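You operate a simulated robot arm through the tools that you are given. There is no shell and no other tool.

You are at the controls of a simulated robot arm. One attempt, no reset.

TASK
Put the cotton pads in the pad jar and the buds in the bud jar.
Fine: Both lids go back on.

Only the result counts: the job must be done as asked and must still hold three seconds after the hand-in. Knocking over, shifting, dropping, spilling or breaking anything else fails it. A push-on lid holds only when it is set on centred and level and pressed home; a screw cap is set on level and turned clockwise until tight.

THE ROBOT
A 7-joint arm with a two-finger parallel gripper, fixed in place. Base frame: the origin is at the foot of the arm, x ahead of it, y to its left, z up; the work surface is at about z = 0. Lengths are in mm, angles in rad, forces in N, time in s.
With the tool pointing down near the work surface it reaches from about 240 to 620 mm from the base axis. Its first joint turns from -1.152 to 1.152 rad. Payload 2.6 kg.
The TCP is the grasp point between the finger pads, 30 mm short of the fingertips. In the tool frame z runs along the fingers and y along their closing line. The gripper opens to 94 mm. The fingers are 28 mm wide and 10 mm thick; the gripper's body (50 by 96 mm) begins 55 mm behind the TCP.
Orientation is that of the tool frame in the base frame, as [roll, pitch, yaw] about the fixed x, y, z axes, in that order (R = Rz(yaw) Ry(pitch) Rx(roll)). With the fingers straight down and closing along the base's y, the tool's x points along the base's -x, its y along +y and its z along -z.

THE INTERFACE
- The arm moves only by the tool send_rows. Its argument "increments" is a list of rows, each a list of 7 numbers: the shift along the base's x, y, z in mm, then the turn, a rotation vector about the base's x, y, z in rad, then the finger opening in mm, from 0 to 94. In form: [[dx, dy, dz, rx, ry, rz, gripper], ...]. A call has 1 to 20 rows; each row is the pose to reach, as a shift and turn from the pose commanded when the call began. A row lasts 0.2 s, in which the tool goes at most 50 mm and 0.15 rad; a call with a longer step from one row to the next is refused whole, and so is a gripper value outside its range. Where a pose cannot be reached the arm comes as near as it can. A force on the tool above 70 N (or 10 N above the force at the start of the call, whichever is more), or a blocked arm, ends the call early, and 0.2 s more pass. Each finger travels about 72 mm/s and halts on what it meets, pressing with about 27 N; the grip force reading is that of the motor and also rises with nothing between the fingers. The clock runs only during rows and for 0.2 s after the last one: add rows that repeat a pose to give the fingers time. It gives the time, the measured TCP pose, the force on the tool (base axes), the opening and the grip force at its end, in the units of the frame above (readings bear some noise), with the torque about the TCP (base axes, N m) and any sound that the robot's microphone picked up, and new pictures: "pictures" is both (left out), scene, wrist or none.
- Cameras (640 x 400 px; columns grow to the right, rows downward): "scene" is fixed at [-6.4, 418.8, 549.1]; the picture's right is [-0.98, -0.21, 0.00], its down [-0.15, 0.69, -0.71] and it looks along [0.15, -0.69, -0.70] (base axes); focal length 265 px, centre (320, 200). "wrist" rides on the gripper at [76, 14, -102] in the tool frame; the picture's right is [-0.18, 0.98, 0.00], its down [-0.75, -0.14, -0.64] and it looks along [-0.63, -0.12, 0.77] (tool axes); focal length 243 px, centre (320, 200). There is no depth. A picture from a camera that has moved, and an enlarged one, comes with that camera's place and axes in the base frame and with its lens.
- close_up(camera, box): a new picture of the part [left, top, right, bottom] of that camera's present view, enlarged. The clock stands still meanwhile.
- hand_in(): hands the job in; it is judged then, once.

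Nothing tells you positions but the pictures and the camera data. Unless the task says otherwise, let go and move clear before handing in.

The tools are called as a command line: name --pt "numbers of a row" for each row, then --argument value for the rest, lists and objects as JSON in quotes. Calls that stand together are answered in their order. send_rows: Moves the arm, as the interface text tells. Its arguments: {"type":"object","properties":{"increments":{"type":"array","items":{"type":"array","items":{"type":"number"}}},"pictures":{"type":"string","enum":["both","scene","wrist","none"]}},"required":["increments"]} The other tools are called the same way: close_up (camera, box) takes an enlarged picture of a part of a camera's view; hand_in () hands the job in.

At the start:

```text
time_s: 0.0
position: [401.4, 15.7, 301.8]
ee_rot: [3.139, 0.001, 3.14]
ft_force: [0.2, 0.2, 0.2]
ft_torque: [-0.01, -0.01, -0.01]
grip_width: 94.0
grasp_force: 0.1
```

scene: 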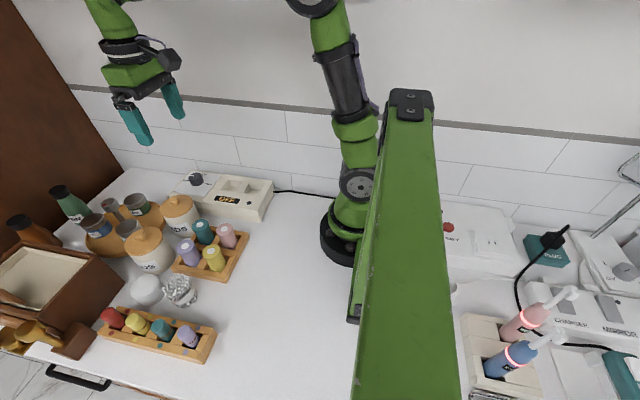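
wrist: 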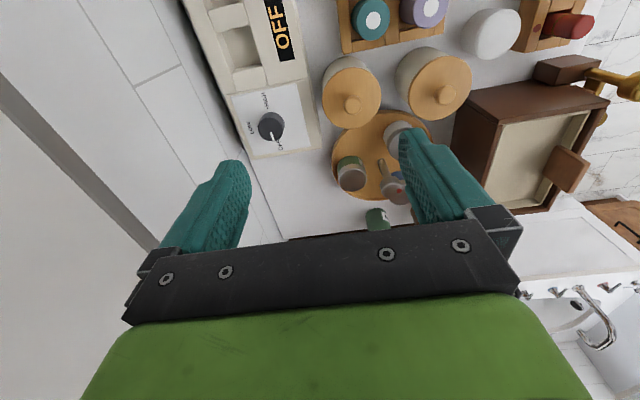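

I see two white jars with wooden lids, a white pad stack or ball, and a bundle of buds on the left of the scene picture. I'll look closer before moving.

close_up --camera "scene" --box '[80, 180, 260, 320]'

close_up --camera "wrist" --box '[300, 0, 560, 220]'

close_up --camera "scene" --box '[0, 160, 280, 400]'

```text
2.86 times, centred on (170, 250) of scene
camera zoom: at [-6.4, 418.8, 549.1], right [-0.98, -0.21, 0.0], down [-0.15, 0.69, -0.71], along [0.15, -0.69, -0.7], focal length 758 px, centre (749, 57)
```

zoom: 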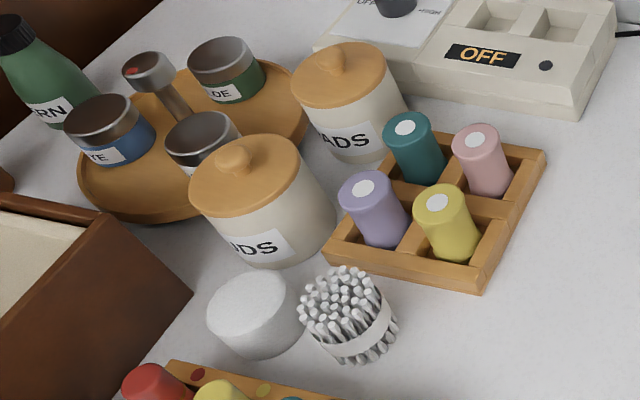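

```text
1.82 times, centred on (430, 110) of wrist
camera zoom: at [326.0, 29.7, 401.9], right [0.18, 0.98, 0.0], down [0.75, -0.14, 0.64], along [0.63, -0.12, -0.77], focal length 441 px, centre (120, 364)
```

zoom: 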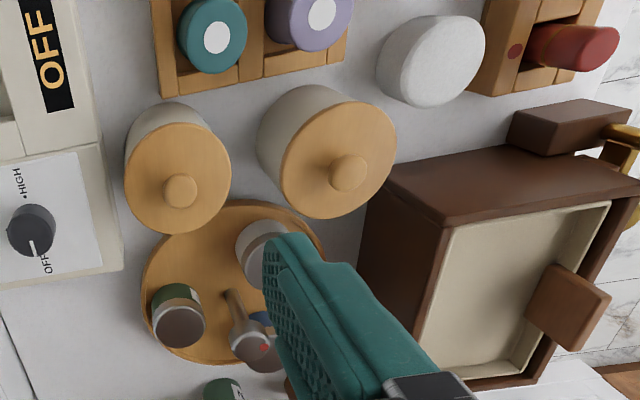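

```text
1.67 times, centred on (140, 280) of scene
camera zoom: at [-6.4, 418.8, 549.1], right [-0.98, -0.21, 0.0], down [-0.15, 0.69, -0.71], along [0.15, -0.69, -0.7], focal length 442 px, centre (620, 67)
```

zoom: 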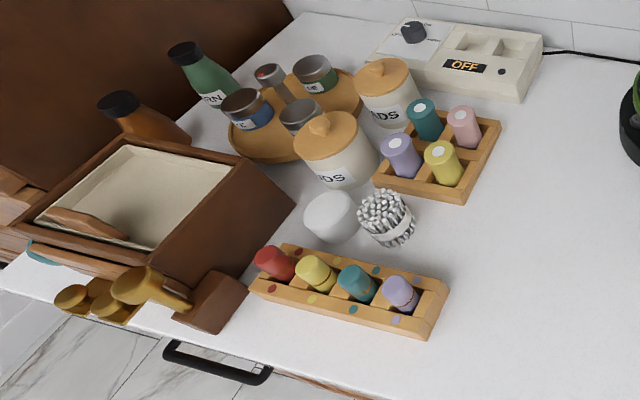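

I take the jars' lids to be near (441,161,80) and (432,52,80), the pads near (402,244) and the buds near (332,229). I want to read the labels and details more closely.

close_up --camera "scene" --box '[120, 190, 210, 280]'

close_up --camera "scene" --box '[125, 260, 215, 320]'

send_rows --pt "-20 20 20 0 0 0 94" --pt "-50 50 20 0 0 0 94" --pt "-80 90 20 0 0 0 94" --pt "-100 130 20 0 0 0 94"

```text
4.44 times, centred on (165, 235) of scene
camera zoom: at [-6.4, 418.8, 549.1], right [-0.98, -0.21, 0.0], down [-0.15, 0.69, -0.71], along [0.15, -0.69, -0.7], focal length 1178 px, centre (1009, 44)
```

zoom: 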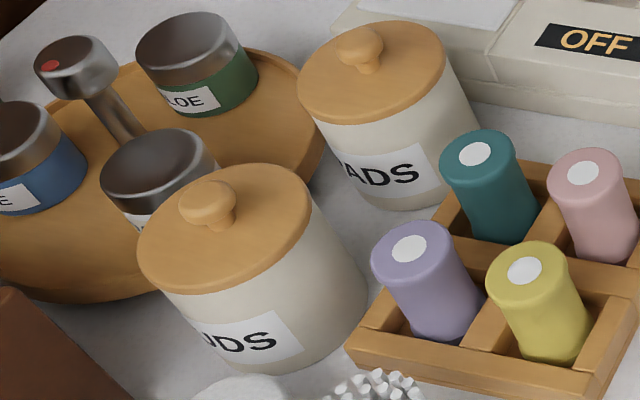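

```text
6.67 times, centred on (170, 290) of scene
camera zoom: at [-6.4, 418.8, 549.1], right [-0.98, -0.21, 0.0], down [-0.15, 0.69, -0.71], along [0.15, -0.69, -0.7], focal length 1767 px, centre (1320, -400)
```

zoom: 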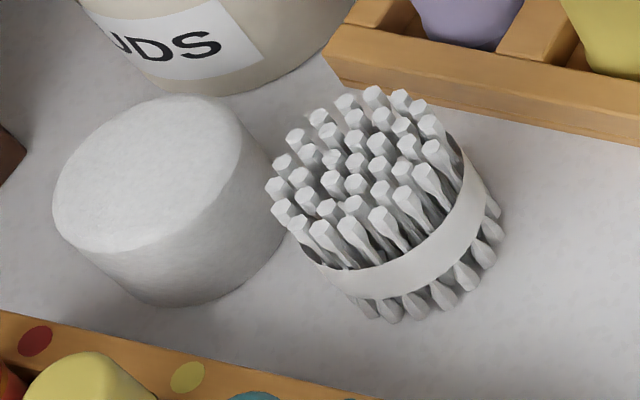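

```text
time_s: 1.0
position: [300.3, 146.3, 320.7]
ee_rot: [-3.141, 0.001, 3.141]
ft_force: [-0.7, 0.2, 1.0]
ft_torque: [-0.04, 0.0, 0.01]
grip_width: 94.1
grasp_force: 0.0
camera wrist: at [224.1, 160.9, 421.2], right [0.19, 0.98, 0.0], down [0.75, -0.14, 0.64], along [0.63, -0.12, -0.77], focal length 243 px, centre (320, 200)
```

scene: 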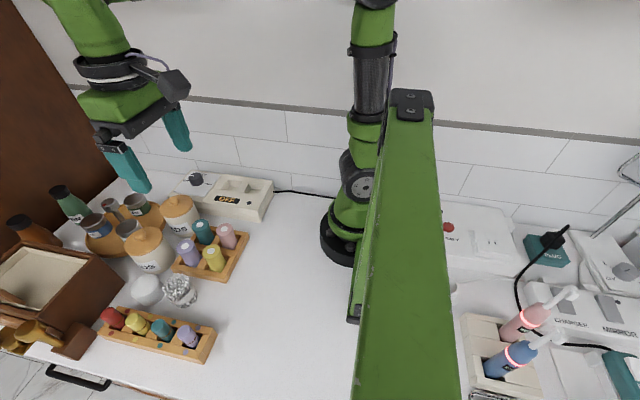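
wrist: 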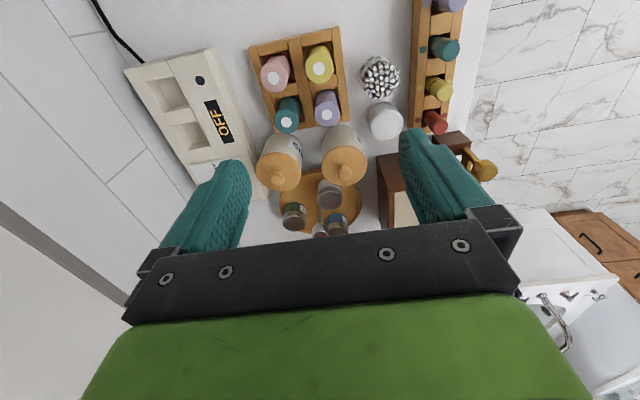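

The lower-left jar reads BUDS and the far one PADS. I'll take enlarged views from here to triangulate sizes and positions.

close_up --camera "wrist" --box '[240, 40, 440, 165]'

close_up --camera "wrist" --box '[240, 110, 400, 210]'

close_up --camera "wrist" --box '[340, 40, 440, 150]'

```text
3.20 times, centred on (340, 102) of wrist
camera zoom: at [224.1, 160.9, 421.2], right [0.19, 0.98, 0.0], down [0.75, -0.14, 0.64], along [0.63, -0.12, -0.77], focal length 776 px, centre (256, 512)
```

zoom: 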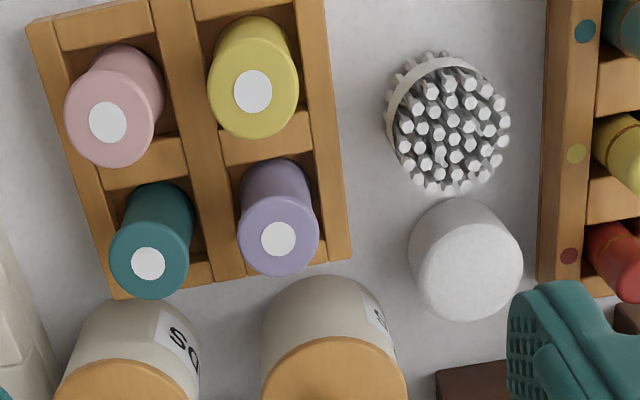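

```text
4.00 times, centred on (320, 160) of wrist
camera zoom: at [224.1, 160.9, 421.2], right [0.19, 0.98, 0.0], down [0.75, -0.14, 0.64], along [0.63, -0.12, -0.77], focal length 970 px, centre (320, 360)
```

zoom: 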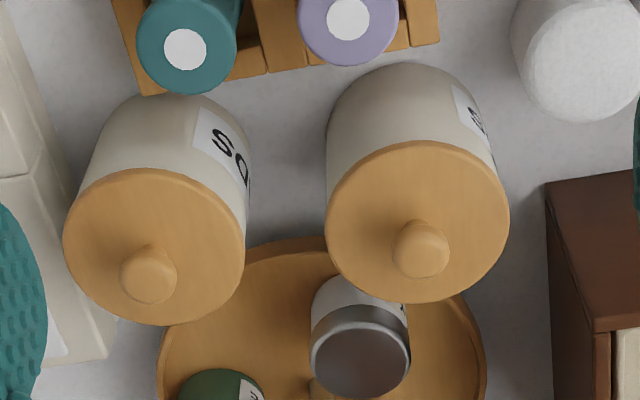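

```text
3.64 times, centred on (390, 95) of wrist
camera zoom: at [224.1, 160.9, 421.2], right [0.19, 0.98, 0.0], down [0.75, -0.14, 0.64], along [0.63, -0.12, -0.77], focal length 882 px, centre (66, 582)
```

zoom: 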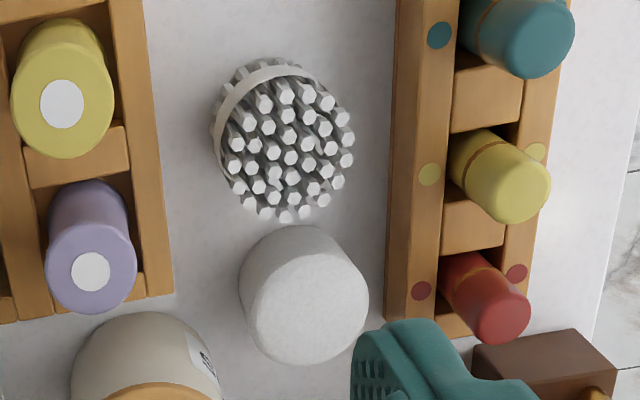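

The near jar (BUDS) has its knob at about (438,161,102), the PADS jar at about (430,52,101); buds are about 50 mm wide and 53 tall at (330,229), pads about 56 wide and 40 tall at (399,238). I go above the BUDS lid for a check.

send_rows --pt "40 5 -20 0 0 0 80" --pt "80 10 -50 0 0 0 60" --pt "115 13 -80 0 0 0 50" --pt "137 15 -110 0 0 0 50" --pt "137 15 -140 0 0 0 50" --pt "137 15 -140 0 0 0 50"

close_up --camera "scene" --box '[80, 120, 240, 280]'

```text
refused: row 2 steps farther than a row can; nothing moved
```

```text
2.50 times, centred on (160, 200) of scene
camera zoom: at [-6.4, 418.7, 549.1], right [-0.98, -0.21, 0.0], down [-0.15, 0.69, -0.71], along [0.15, -0.69, -0.7], focal length 663 px, centre (720, 200)
```

zoom: 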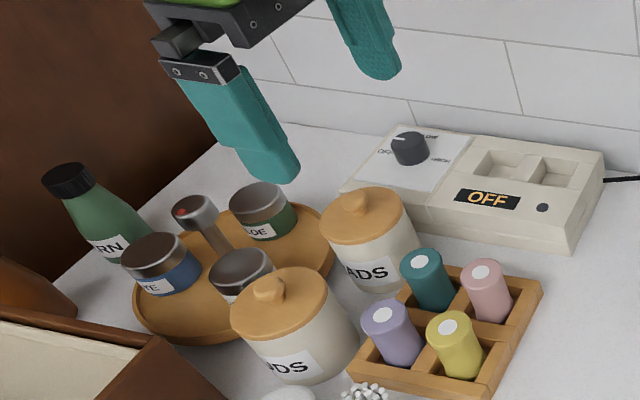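

The step was too long, so nothing moved. I resend it with smaller steps toward a point above the BUDS lid.

send_rows --pt "30 4 -20 0 0 0 80" --pt "60 8 -45 0 0 0 60" --pt "90 12 -70 0 0 0 50" --pt "115 14 -95 0 0 0 50" --pt "137 15 -120 0 0 0 50" --pt "137 15 -140 0 0 0 50" --pt "137 15 -140 0 0 0 50"

close_up --camera "scene" --box '[80, 120, 240, 280]'

```text
time_s: 2.6
position: [439.0, 161.5, 181.5]
ee_rot: [-3.141, 0.0, 3.14]
ft_force: [-0.4, 0.4, 0.1]
ft_torque: [0.01, -0.01, 0.0]
grip_width: 49.9
grasp_force: 0.0
camera wrist: at [363.5, 174.8, 282.1], right [0.19, 0.98, 0.0], down [0.75, -0.14, 0.64], along [0.63, -0.12, -0.77], focal length 243 px, centre (320, 200)
```

scene: 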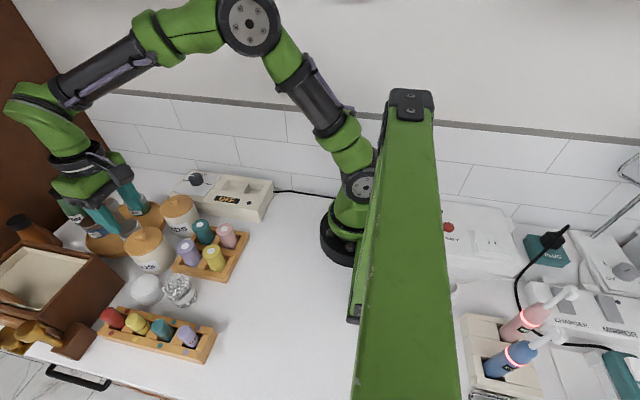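
wrist: 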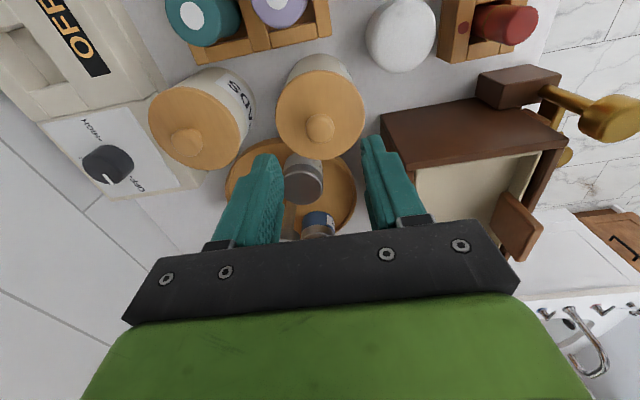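

```text
2.50 times, centred on (160, 200) of scene
camera zoom: at [-6.4, 418.8, 549.1], right [-0.98, -0.21, 0.0], down [-0.15, 0.69, -0.71], along [0.15, -0.69, -0.7], focal length 663 px, centre (720, 200)
```

zoom: 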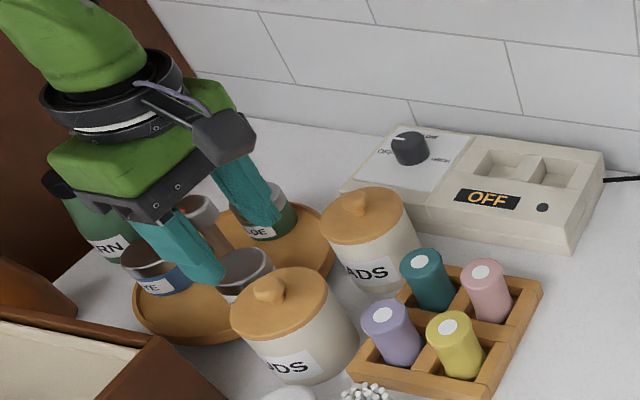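

I'm above the BUDS lid at z 181. I'll measure it in an enlarged wrist view.

close_up --camera "wrist" --box '[260, 40, 420, 140]'

close_up --camera "wrist" --box '[240, 90, 400, 190]'

close_up --camera "wrist" --box '[120, 50, 280, 150]'

```text
4.00 times, centred on (340, 90) of wrist
camera zoom: at [363.5, 174.8, 282.1], right [0.19, 0.98, 0.0], down [0.75, -0.14, 0.64], along [0.63, -0.12, -0.77], focal length 970 px, centre (240, 640)
```

zoom: 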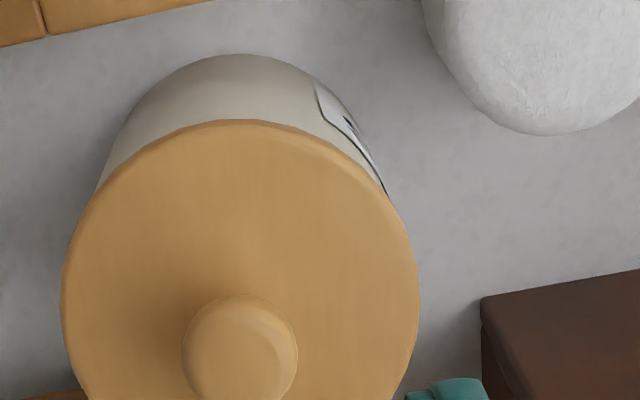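

```text
4.00 times, centred on (320, 140) of wrist
camera zoom: at [363.5, 174.8, 282.1], right [0.19, 0.98, 0.0], down [0.75, -0.14, 0.64], along [0.63, -0.12, -0.77], focal length 970 px, centre (320, 440)
```

zoom: 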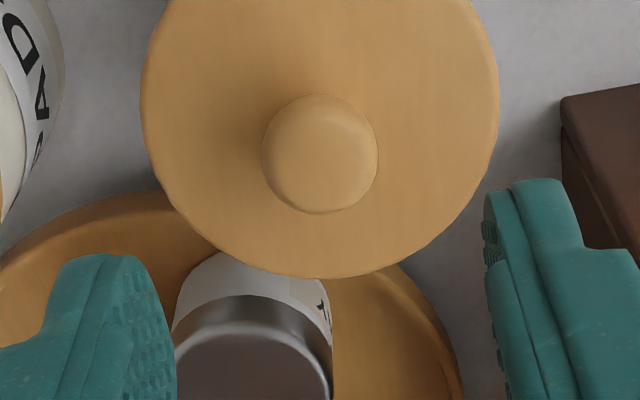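

```text
4.00 times, centred on (200, 100) of wrist
camera zoom: at [363.5, 174.8, 282.1], right [0.19, 0.98, 0.0], down [0.75, -0.14, 0.64], along [0.63, -0.12, -0.77], focal length 970 px, centre (800, 600)
```

zoom: 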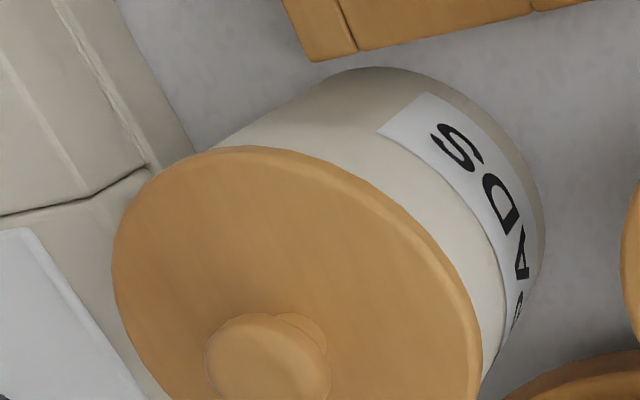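

The knob centre is at about (440,160.7). I descend so the fingertips pass the knob and close on it.

send_rows --pt "1 0 -20 0 0 0 50" --pt "1 0 -40 0 0 0 45" --pt "1 0 -55 0 0 0 40" --pt "1 0 -60 0 0 0 36" --pt "1 0 -60 0 0 0 30" --pt "1 0 -60 0 0 0 26"

close_up --camera "scene" --box '[90, 160, 220, 280]'

close_up --camera "wrist" --box '[220, 50, 420, 250]'

```text
time_s: 4.0
position: [439.8, 160.6, 121.8]
ee_rot: [-3.141, 0.001, 3.14]
ft_force: [0.3, -0.6, -0.2]
ft_torque: [-0.01, 0.0, -0.02]
grip_width: 26.1
grasp_force: 0.0
camera wrist: at [364.0, 175.1, 223.1], right [0.19, 0.98, 0.0], down [0.75, -0.14, 0.64], along [0.63, -0.12, -0.77], focal length 243 px, centre (320, 200)
```

scene: 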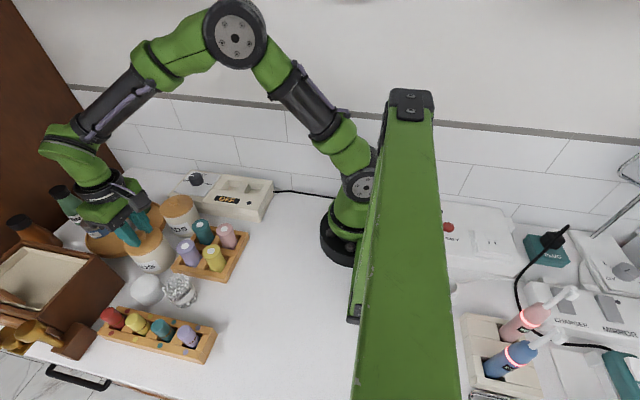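
wrist: 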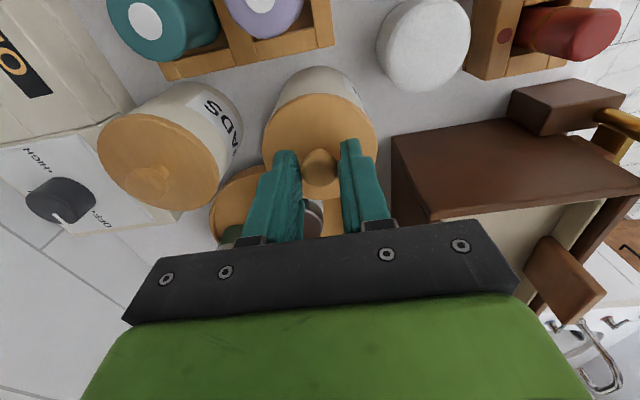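

```text
3.33 times, centred on (155, 220) of scene
camera zoom: at [-6.4, 418.8, 549.1], right [-0.98, -0.21, 0.0], down [-0.15, 0.69, -0.71], along [0.15, -0.69, -0.7], focal length 884 px, centre (870, 133)
```

zoom: 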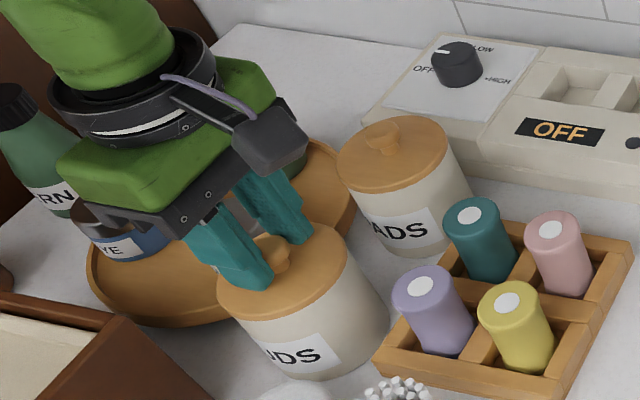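

```text
2.00 times, centred on (320, 150) of wrist
camera zoom: at [364.0, 175.1, 223.1], right [0.19, 0.98, 0.0], down [0.75, -0.14, 0.64], along [0.63, -0.12, -0.77], focal length 485 px, centre (320, 300)
```

zoom: 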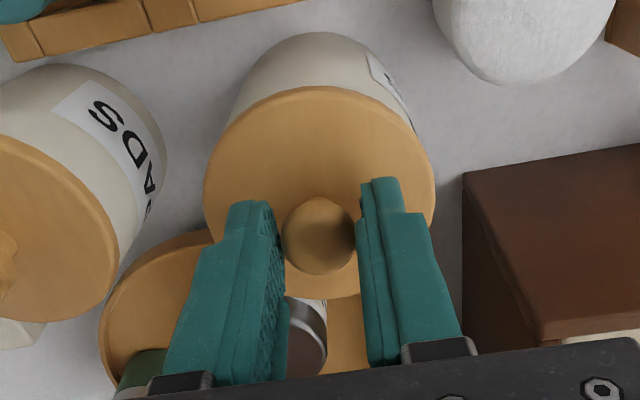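

The knob sits centred between the fingers. I close and then lift gently in small steps.

send_rows --pt "0 0 0 0 0 0 22" --pt "0 0 0 0 0 0 14" --pt "0 0 0 0 0 0 10" --pt "0 0 0 0 0 0 10" --pictures "none"

send_rows --pt "0 0 2 0 0 0 10" --pt "0 0 4 0 0 0 10" --pt "0 0 6 0 0 0 10" --pictures "scene"

close_up --camera "scene" --box '[90, 160, 220, 280]'

```text
time_s: 5.0
position: [440.3, 160.7, 121.0]
ee_rot: [3.141, -0.001, 3.14]
ft_force: [0.1, 0.2, 0.3]
ft_torque: [-0.03, 0.01, 0.04]
grip_width: 20.9
grasp_force: 27.3
heard: snap
```

```text
time_s: 5.8
position: [441.2, 160.0, 127.6]
ee_rot: [3.141, 0.0, 3.141]
ft_force: [-0.4, 0.2, -0.4]
ft_torque: [-0.03, -0.01, -0.01]
grip_width: 20.8
grasp_force: 27.1
```

scene: 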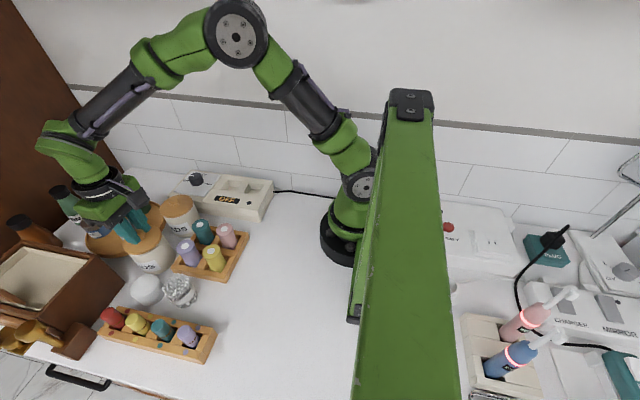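

```text
3.33 times, centred on (155, 220) of scene
camera zoom: at [-6.4, 418.8, 549.1], right [-0.98, -0.21, 0.0], down [-0.15, 0.69, -0.71], along [0.15, -0.69, -0.7], focal length 884 px, centre (870, 133)
```

zoom: 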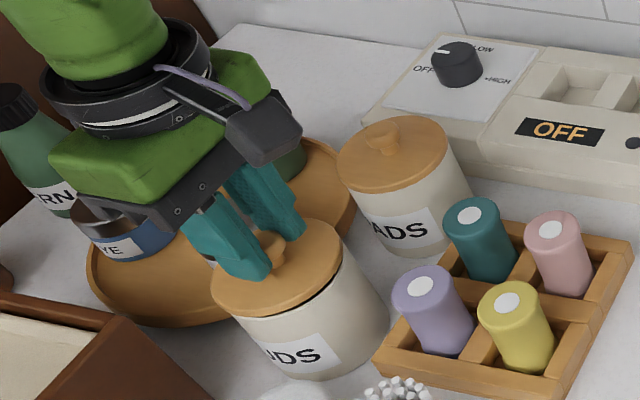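

The lid snapped free with the jar still standing. I lift it and carry it to the empty surface near (235,215), above everything.

send_rows --pt "0 0 20 0 0 0 10" --pt "0 0 45 0 0 0 10" --pt "0 0 70 0 0 0 10" --pt "-30 8 80 0 0 0 10" --pt "-65 17 80 0 0 0 10" --pt "-105 28 80 0 0 0 10" --pt "-145 38 80 0 0 0 10" --pt "-180 47 80 0 0 0 10" --pt "-205 54 80 0 0 0 10" --pt "-205 54 60 0 0 0 10" --pt "-205 54 60 0 0 0 10"

close_up --camera "scene" --box '[100, 160, 320, 340]'

close_up --camera "scene" --box '[120, 180, 220, 280]'

```text
time_s: 8.2
position: [233.5, 213.4, 186.9]
ee_rot: [3.141, -0.001, 3.141]
ft_force: [0.4, -0.4, 0.9]
ft_torque: [-0.01, 0.0, 0.03]
grip_width: 9.9
grasp_force: 0.1
camera wrist: at [157.9, 228.0, 287.8], right [0.19, 0.98, 0.0], down [0.75, -0.14, 0.64], along [0.63, -0.12, -0.77], focal length 243 px, centre (320, 200)
```

scene: 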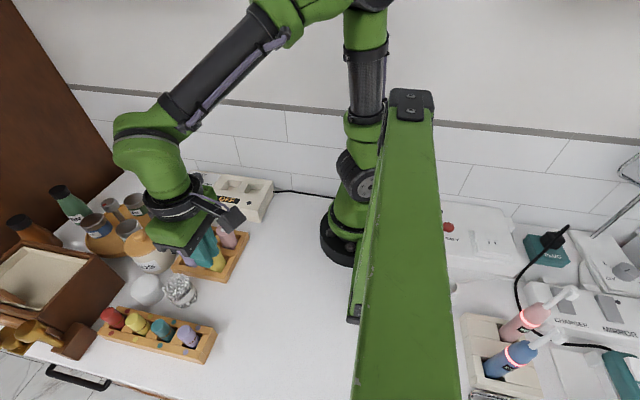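
wrist: 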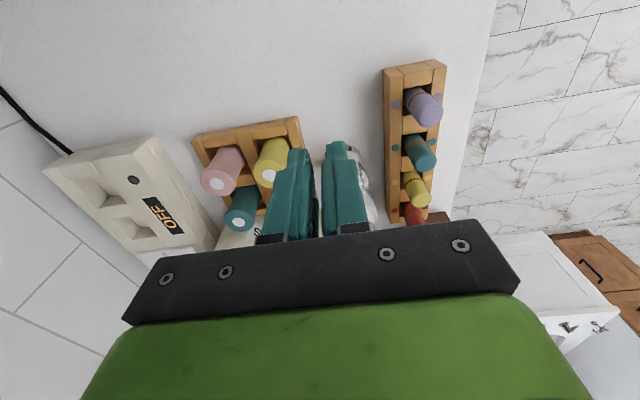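

```text
2.22 times, centred on (210, 250) of scene
camera zoom: at [-6.4, 418.8, 549.1], right [-0.98, -0.21, 0.0], down [-0.15, 0.69, -0.71], along [0.15, -0.69, -0.7], focal length 589 px, centre (564, 89)
```

zoom: 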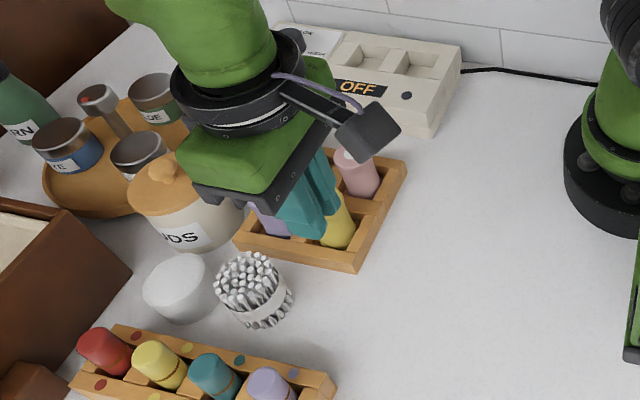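

```text
4.00 times, centred on (170, 230) of scene
camera zoom: at [-6.4, 418.8, 549.1], right [-0.98, -0.21, 0.0], down [-0.15, 0.69, -0.71], along [0.15, -0.69, -0.7], focal length 1060 px, centre (920, 80)
```

zoom: 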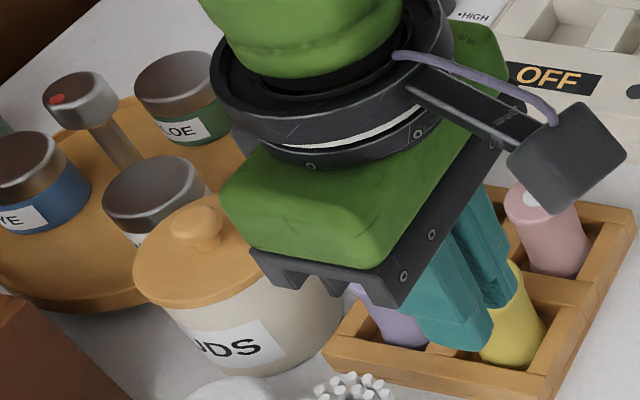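

The lid slipped out of the grip during the lift; the fingers are empty and the lid appears to sit on the jar. I move clear and inspect it.

send_rows --pt "0 -40 30 0 0 0 40" --pt "0 -80 60 0 0 0 40" --pt "20 -110 100 0 0 0 40" --pt "40 -110 130 0 0 0 40" --pt "40 -110 130 0 0 0 40"

close_up --camera "scene" --box '[120, 190, 210, 280]'

close_up --camera "wrist" --box '[240, 60, 440, 220]'

```text
refused: row 3 steps farther than a row can; nothing moved
```

```text
4.44 times, centred on (165, 235) of scene
camera zoom: at [-6.4, 418.8, 549.1], right [-0.98, -0.21, 0.0], down [-0.15, 0.69, -0.71], along [0.15, -0.69, -0.7], focal length 1178 px, centre (1009, 44)
```

zoom: 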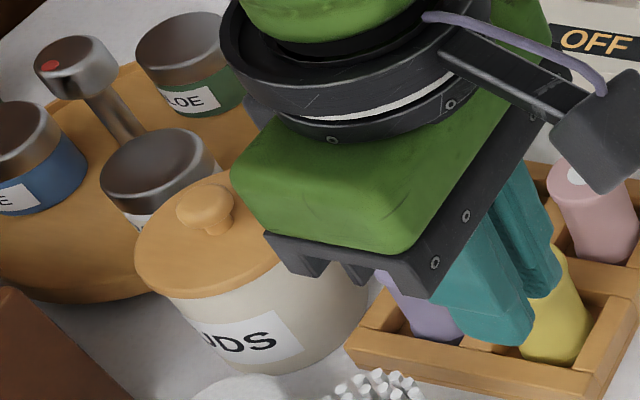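

```text
2.50 times, centred on (340, 140) of wrist
camera zoom: at [157.9, 228.0, 287.8], right [0.19, 0.98, 0.0], down [0.75, -0.14, 0.64], along [0.63, -0.12, -0.77], focal length 606 px, centre (270, 350)
```

zoom: 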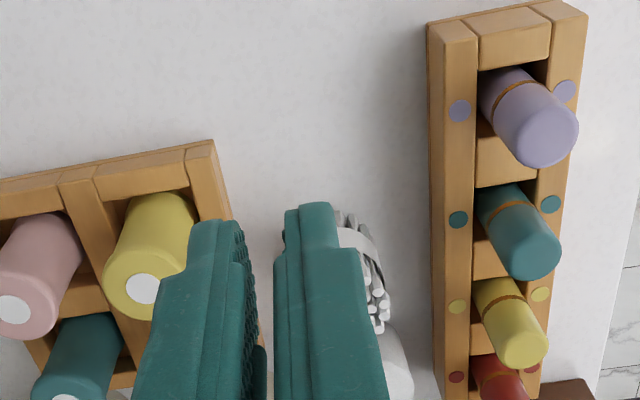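

The lid still sits on the jar, only loosely. I go back above it and will grip deeper this time.

send_rows --pt "0 0 20 0 0 0 40" --pt "25 -7 20 0 0 0 45" --pt "60 -16 20 0 0 0 45" --pt "100 -26 20 0 0 0 45" --pt "140 -37 20 0 0 0 45" --pt "175 -46 20 0 0 0 45" --pt "205 -54 20 0 0 0 45" --pt "205 -54 -6 0 0 0 45" --pt "205 -54 -6 0 0 0 45"

close_up --camera "wrist" --box '[240, 40, 400, 140]'

close_up --camera "wrist" --box '[240, 90, 400, 190]'

close_up --camera "scene" --box '[120, 190, 210, 280]'

```text
time_s: 10.2
position: [440.7, 159.8, 181.6]
ee_rot: [3.141, -0.002, 3.14]
ft_force: [-0.3, 0.6, 0.6]
ft_torque: [-0.01, 0.0, -0.03]
grip_width: 44.9
grasp_force: 0.0
camera wrist: at [365.2, 172.9, 283.3], right [0.18, 0.98, 0.0], down [0.75, -0.14, 0.64], along [0.63, -0.12, -0.77], focal length 243 px, centre (320, 200)
```

scene: 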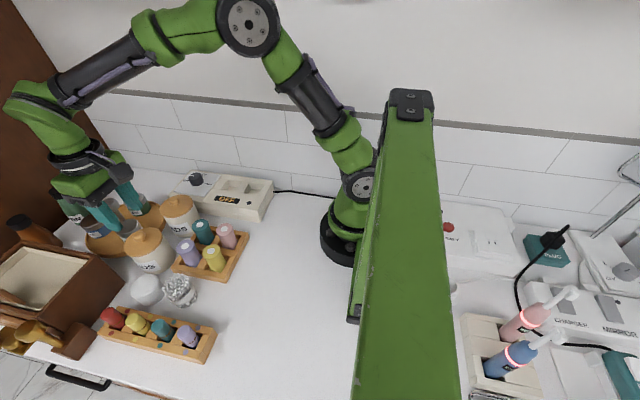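
wrist: 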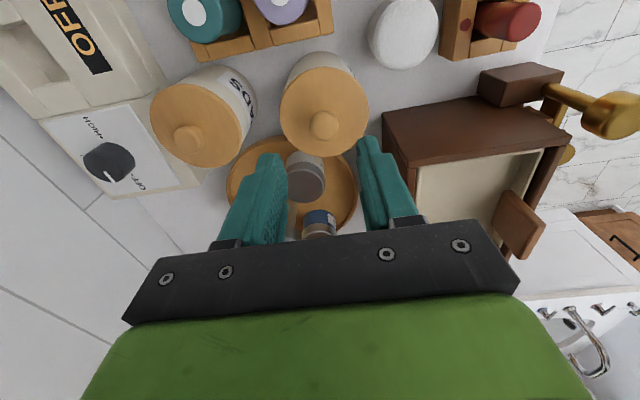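

```text
4.00 times, centred on (320, 90) of wrist
camera zoom: at [365.2, 172.9, 283.3], right [0.18, 0.98, 0.0], down [0.75, -0.14, 0.64], along [0.63, -0.12, -0.77], focal length 970 px, centre (320, 640)
```

zoom: 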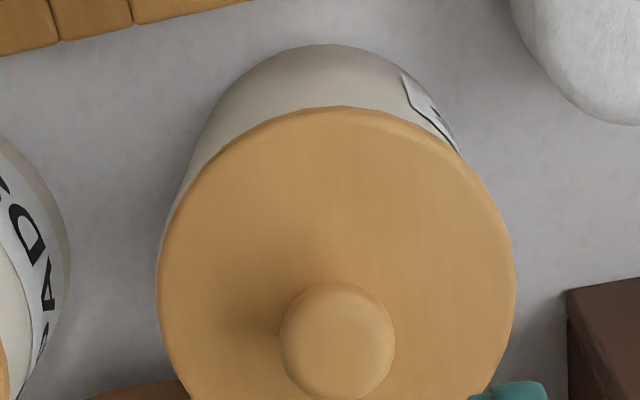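

```text
4.00 times, centred on (320, 140) of wrist
camera zoom: at [365.2, 172.9, 283.3], right [0.18, 0.98, 0.0], down [0.75, -0.14, 0.64], along [0.63, -0.12, -0.77], focal length 970 px, centre (320, 440)
```

zoom: 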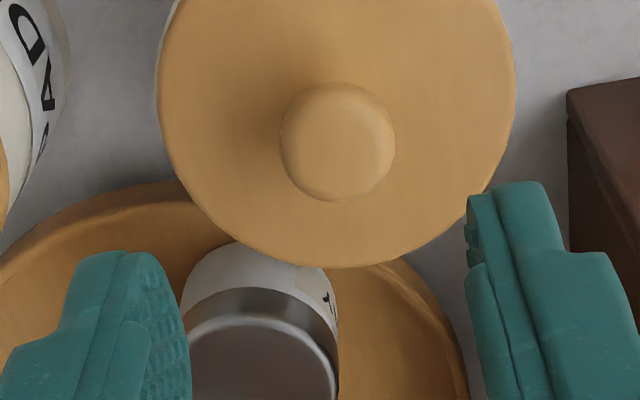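

```text
4.44 times, centred on (165, 235) of scene
camera zoom: at [-6.4, 418.8, 549.1], right [-0.98, -0.21, 0.0], down [-0.15, 0.69, -0.71], along [0.15, -0.69, -0.7], focal length 1178 px, centre (1009, 44)
```

zoom: 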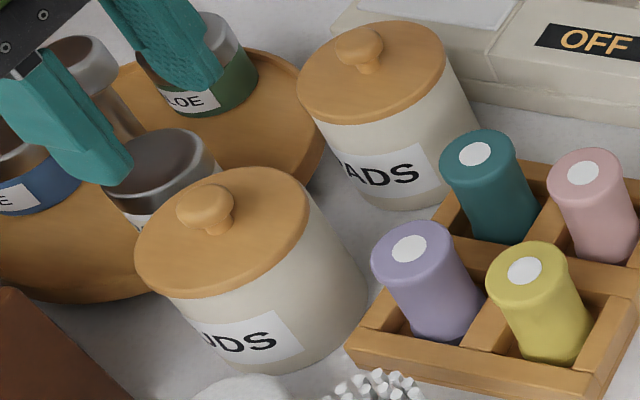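

The lid has shifted about 3 mm toward +y, with the knob near (439.2,163.7). I recentre and descend step by step, looking for light contact.

send_rows --pt "-0.5 2.8 -20 0 0 0 45" --pt "-0.5 2.8 -45 0 0 0 42" --pt "-0.5 2.8 -58 0 0 0 40" --pt "-0.5 2.8 -63 0 0 0 36" --pt "-0.5 2.8 -65 0 0 0 34" --pt "-0.5 2.8 -65 0 0 0 34"

close_up --camera "scene" --box '[110, 190, 200, 280]'

close_up --camera "wrist" --box '[240, 90, 400, 190]'

```text
time_s: 11.6
position: [439.7, 162.9, 115.7]
ee_rot: [3.141, 0.001, 3.141]
ft_force: [-0.2, -0.6, 0.2]
ft_torque: [0.03, -0.02, 0.0]
grip_width: 34.0
grasp_force: 0.0
camera wrist: at [363.2, 177.3, 217.1], right [0.19, 0.98, 0.0], down [0.75, -0.14, 0.64], along [0.63, -0.12, -0.77], focal length 243 px, centre (320, 200)
```

scene: 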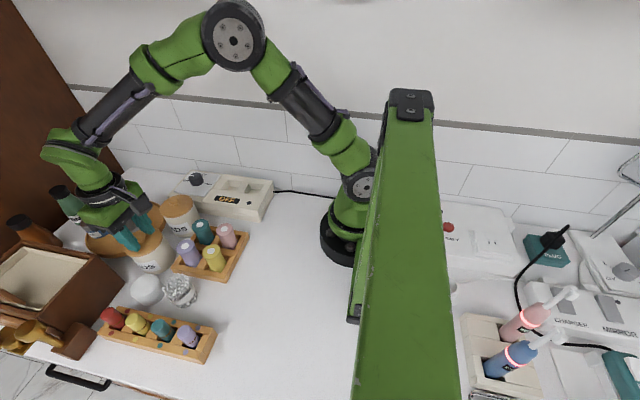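
wrist: 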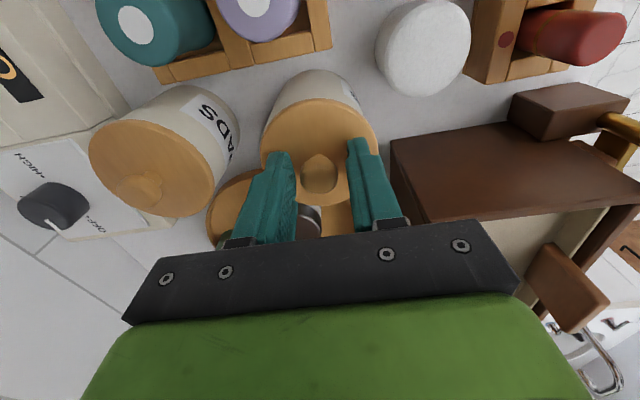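

```text
4.44 times, centred on (155, 235) of scene
camera zoom: at [-6.4, 418.8, 549.1], right [-0.98, -0.21, 0.0], down [-0.15, 0.69, -0.71], along [0.15, -0.69, -0.7], focal length 1178 px, centre (1053, 44)
```

zoom: 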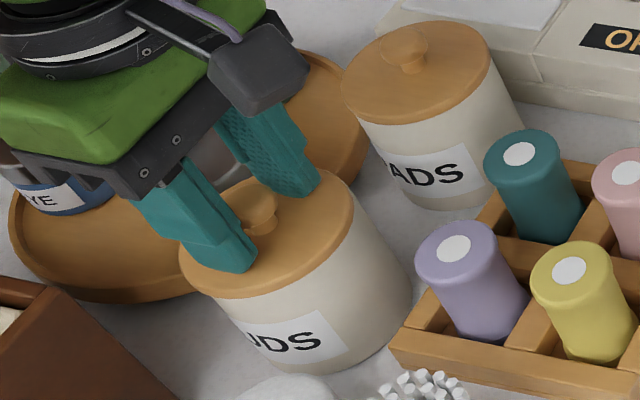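

```text
4.00 times, centred on (320, 140) of wrist
camera zoom: at [363.2, 177.3, 217.1], right [0.19, 0.98, 0.0], down [0.75, -0.14, 0.64], along [0.63, -0.12, -0.77], focal length 970 px, centre (320, 440)
```

zoom: 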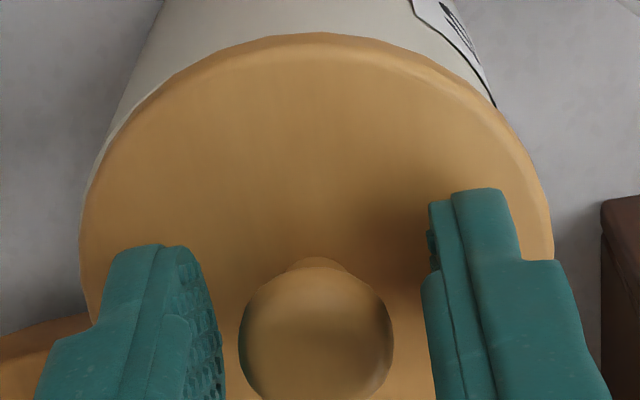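

The fingertips are nearly at the lid surface and the knob is centred. I close, wait, and lift slowly while checking the grip.

send_rows --pt "0 0 -1 0 0 0 28" --pt "0 0 -1 0 0 0 22" --pt "0 0 -1 0 0 0 8" --pt "0 0 -1 0 0 0 8" --pt "0 0 -1 0 0 0 8" --pictures "none"

send_rows --pt "0 0 1 0 0 0 8" --pt "0 0 4 0 0 0 8" --pt "0 0 8 0 0 0 8" --pt "0 0 12 0 0 0 8" --pt "0 0 16 0 0 0 8" --pt "0 0 20 0 0 0 8" --pt "0 0 20 0 0 0 8"

close_up --camera "scene" --box '[110, 180, 210, 280]'

```text
time_s: 12.8
position: [439.7, 163.7, 114.4]
ee_rot: [-3.14, 0.001, 3.14]
ft_force: [0.0, -1.2, 0.1]
ft_torque: [-0.08, -0.06, -0.02]
grip_width: 20.5
grasp_force: 26.6
```

```text
time_s: 14.4
position: [438.9, 164.5, 134.8]
ee_rot: [-3.141, -0.001, -3.141]
ft_force: [-0.6, -0.6, -0.2]
ft_torque: [-0.03, -0.02, -0.03]
grip_width: 20.9
grasp_force: 27.1
camera wrist: at [363.1, 177.4, 236.0], right [0.18, 0.98, 0.0], down [0.75, -0.14, 0.64], along [0.63, -0.12, -0.77], focal length 243 px, centre (320, 200)
```

scene: 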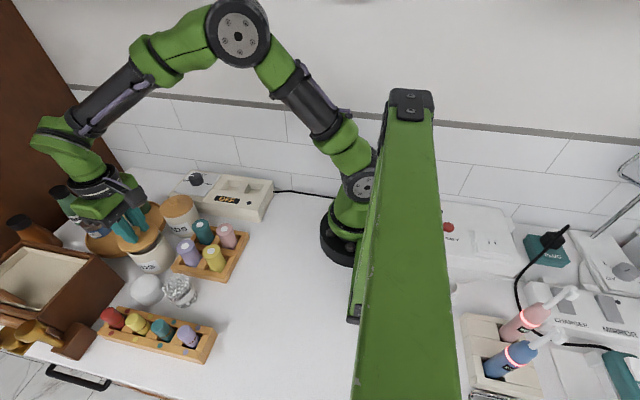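
wrist: 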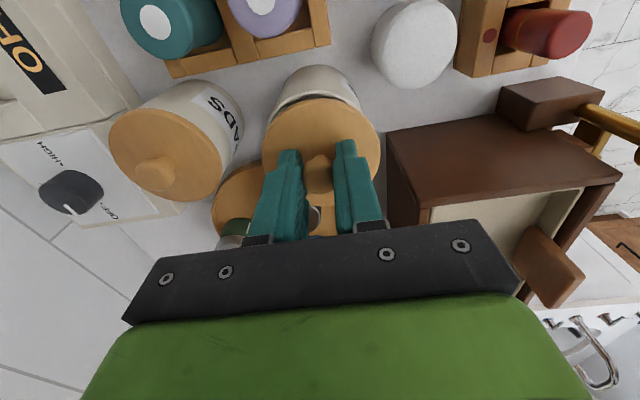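

```text
4.00 times, centred on (160, 230) of scene
camera zoom: at [-6.4, 418.8, 549.1], right [-0.98, -0.21, 0.0], down [-0.15, 0.69, -0.71], along [0.15, -0.69, -0.7], focal length 1060 px, centre (960, 80)
```

zoom: 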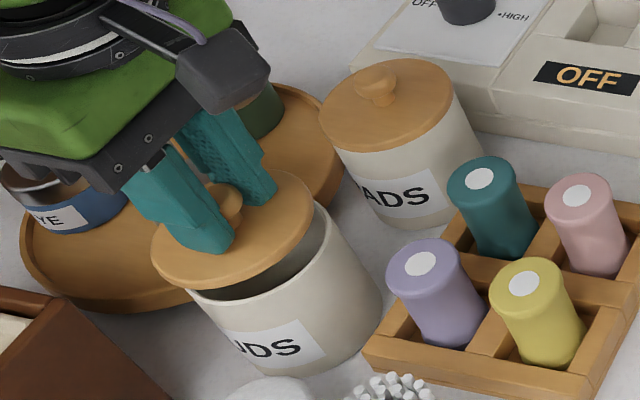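

The lid is off the jar and held. I raise it gradually and check it stays in the grip.

send_rows --pt "0 0 3 0 0 0 8" --pt "0 0 8 0 0 0 8" --pt "0 0 14 0 0 0 8" --pt "0 0 21 0 0 0 8" --pt "0 0 28 0 0 0 8" --pt "0 0 35 0 0 0 8" --pt "0 0 40 0 0 0 8" --pt "0 0 43 0 0 0 8" --pt "0 0 43 0 0 0 8"

close_up --camera "scene" --box '[100, 170, 210, 280]'

```text
time_s: 16.4
position: [438.9, 163.6, 177.1]
ee_rot: [-3.141, 0.0, -3.141]
ft_force: [0.3, -0.6, -1.4]
ft_torque: [0.03, -0.01, 0.03]
grip_width: 20.7
grasp_force: 27.2
camera wrist: at [363.1, 176.9, 278.7], right [0.18, 0.98, 0.0], down [0.75, -0.14, 0.64], along [0.63, -0.12, -0.77], focal length 243 px, centre (320, 200)
```

scene: 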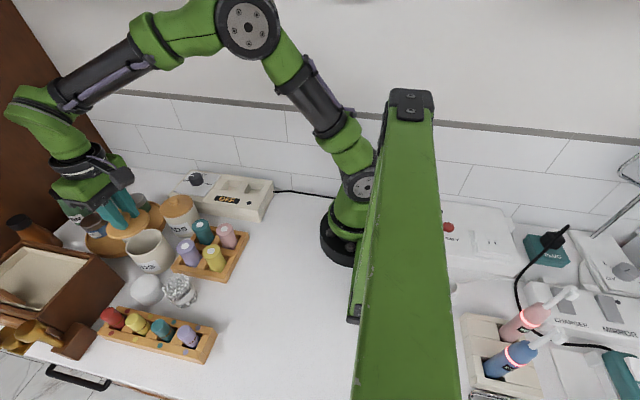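
wrist: 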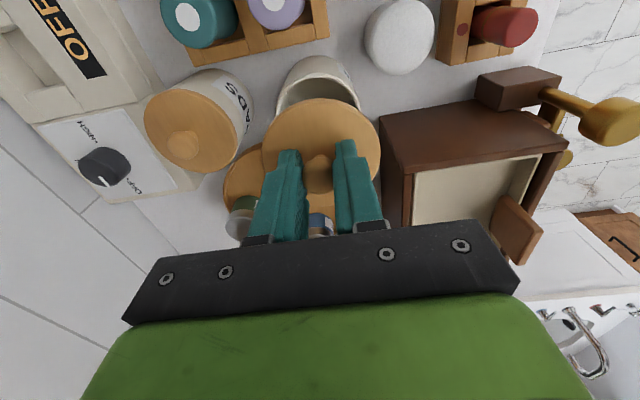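

```text
3.64 times, centred on (155, 225) of scene
camera zoom: at [-6.4, 418.8, 549.1], right [-0.98, -0.21, 0.0], down [-0.15, 0.69, -0.71], along [0.15, -0.69, -0.7], focal length 964 px, centre (920, 109)
```

zoom: 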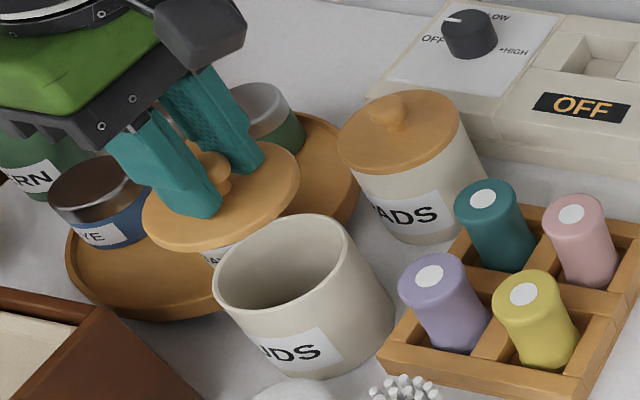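

The grip holds at width 20.7. I carry the lid smoothly toward (235,215).

send_rows --pt "-5 1 3 0 0 0 8" --pt "-15 4 6 0 0 0 8" --pt "-30 8 8 0 0 0 8" --pt "-48 12 8 0 0 0 8" --pt "-66 17 8 0 0 0 8" --pt "-84 21 8 0 0 0 8" --pt "-102 26 8 0 0 0 8" --pt "-120 30 8 0 0 0 8" --pt "-138 35 5 0 0 0 8" --pt "-156 40 0 0 0 0 8" --pt "-172 44 -5 0 0 0 8" --pt "-186 47 -10 0 0 0 8" --pt "-197 50 -18 0 0 0 8" --pt "-203 51 -28 0 0 0 8" --pt "-204 51 -40 0 0 0 8" --pt "-204 51 -52 0 0 0 8" --pt "-204 51 -62 0 0 0 8" --pt "-204 51 -70 0 0 0 8" --pt "-204 51 -72 0 0 0 8"

close_up --camera "scene" --box '[150, 190, 310, 330]'

close_up --camera "scene" --box '[120, 200, 220, 300]'

```text
time_s: 20.4
position: [234.8, 214.6, 105.4]
ee_rot: [-3.142, 0.001, -3.141]
ft_force: [0.1, -0.5, 0.0]
ft_torque: [-0.01, 0.01, 0.05]
grip_width: 20.7
grasp_force: 26.9
camera wrist: at [159.2, 228.0, 206.8], right [0.19, 0.98, 0.0], down [0.75, -0.14, 0.64], along [0.63, -0.12, -0.77], focal length 243 px, centre (320, 200)
```

scene: 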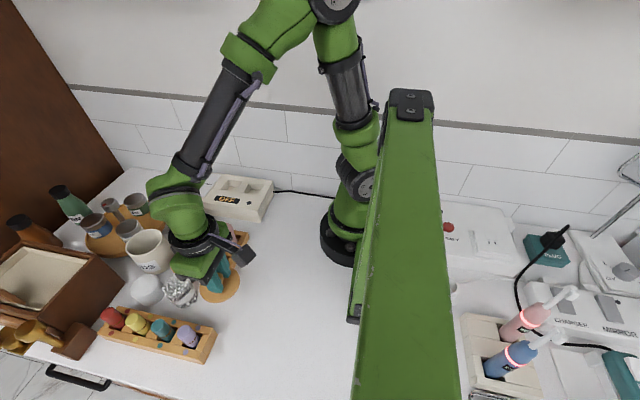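
wrist: 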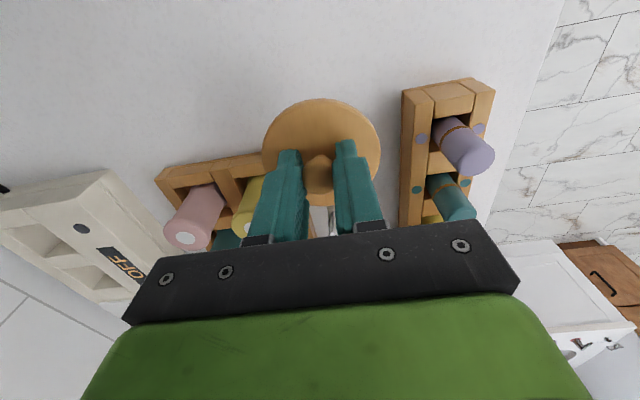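

```text
2.86 times, centred on (230, 260) of scene
camera zoom: at [-6.4, 418.8, 549.1], right [-0.98, -0.21, 0.0], down [-0.15, 0.69, -0.71], along [0.15, -0.69, -0.7], focal length 758 px, centre (577, 29)
```

zoom: 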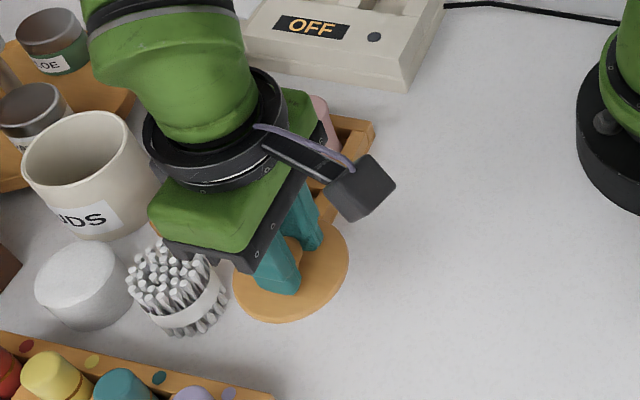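

```text
4.00 times, centred on (170, 250) of scene
camera zoom: at [-6.4, 418.8, 549.1], right [-0.98, -0.21, 0.0], down [-0.15, 0.69, -0.71], along [0.15, -0.69, -0.7], focal length 1060 px, centre (920, 0)
```

zoom: 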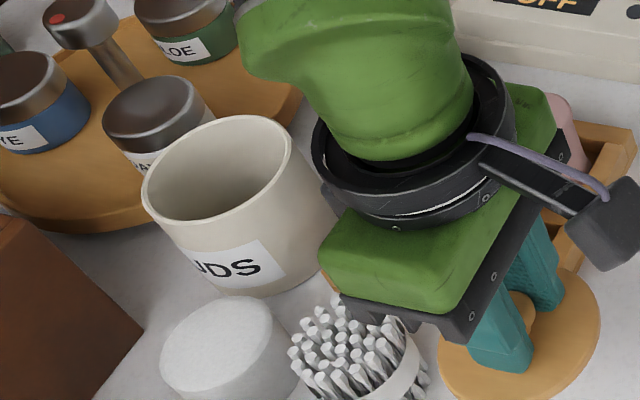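

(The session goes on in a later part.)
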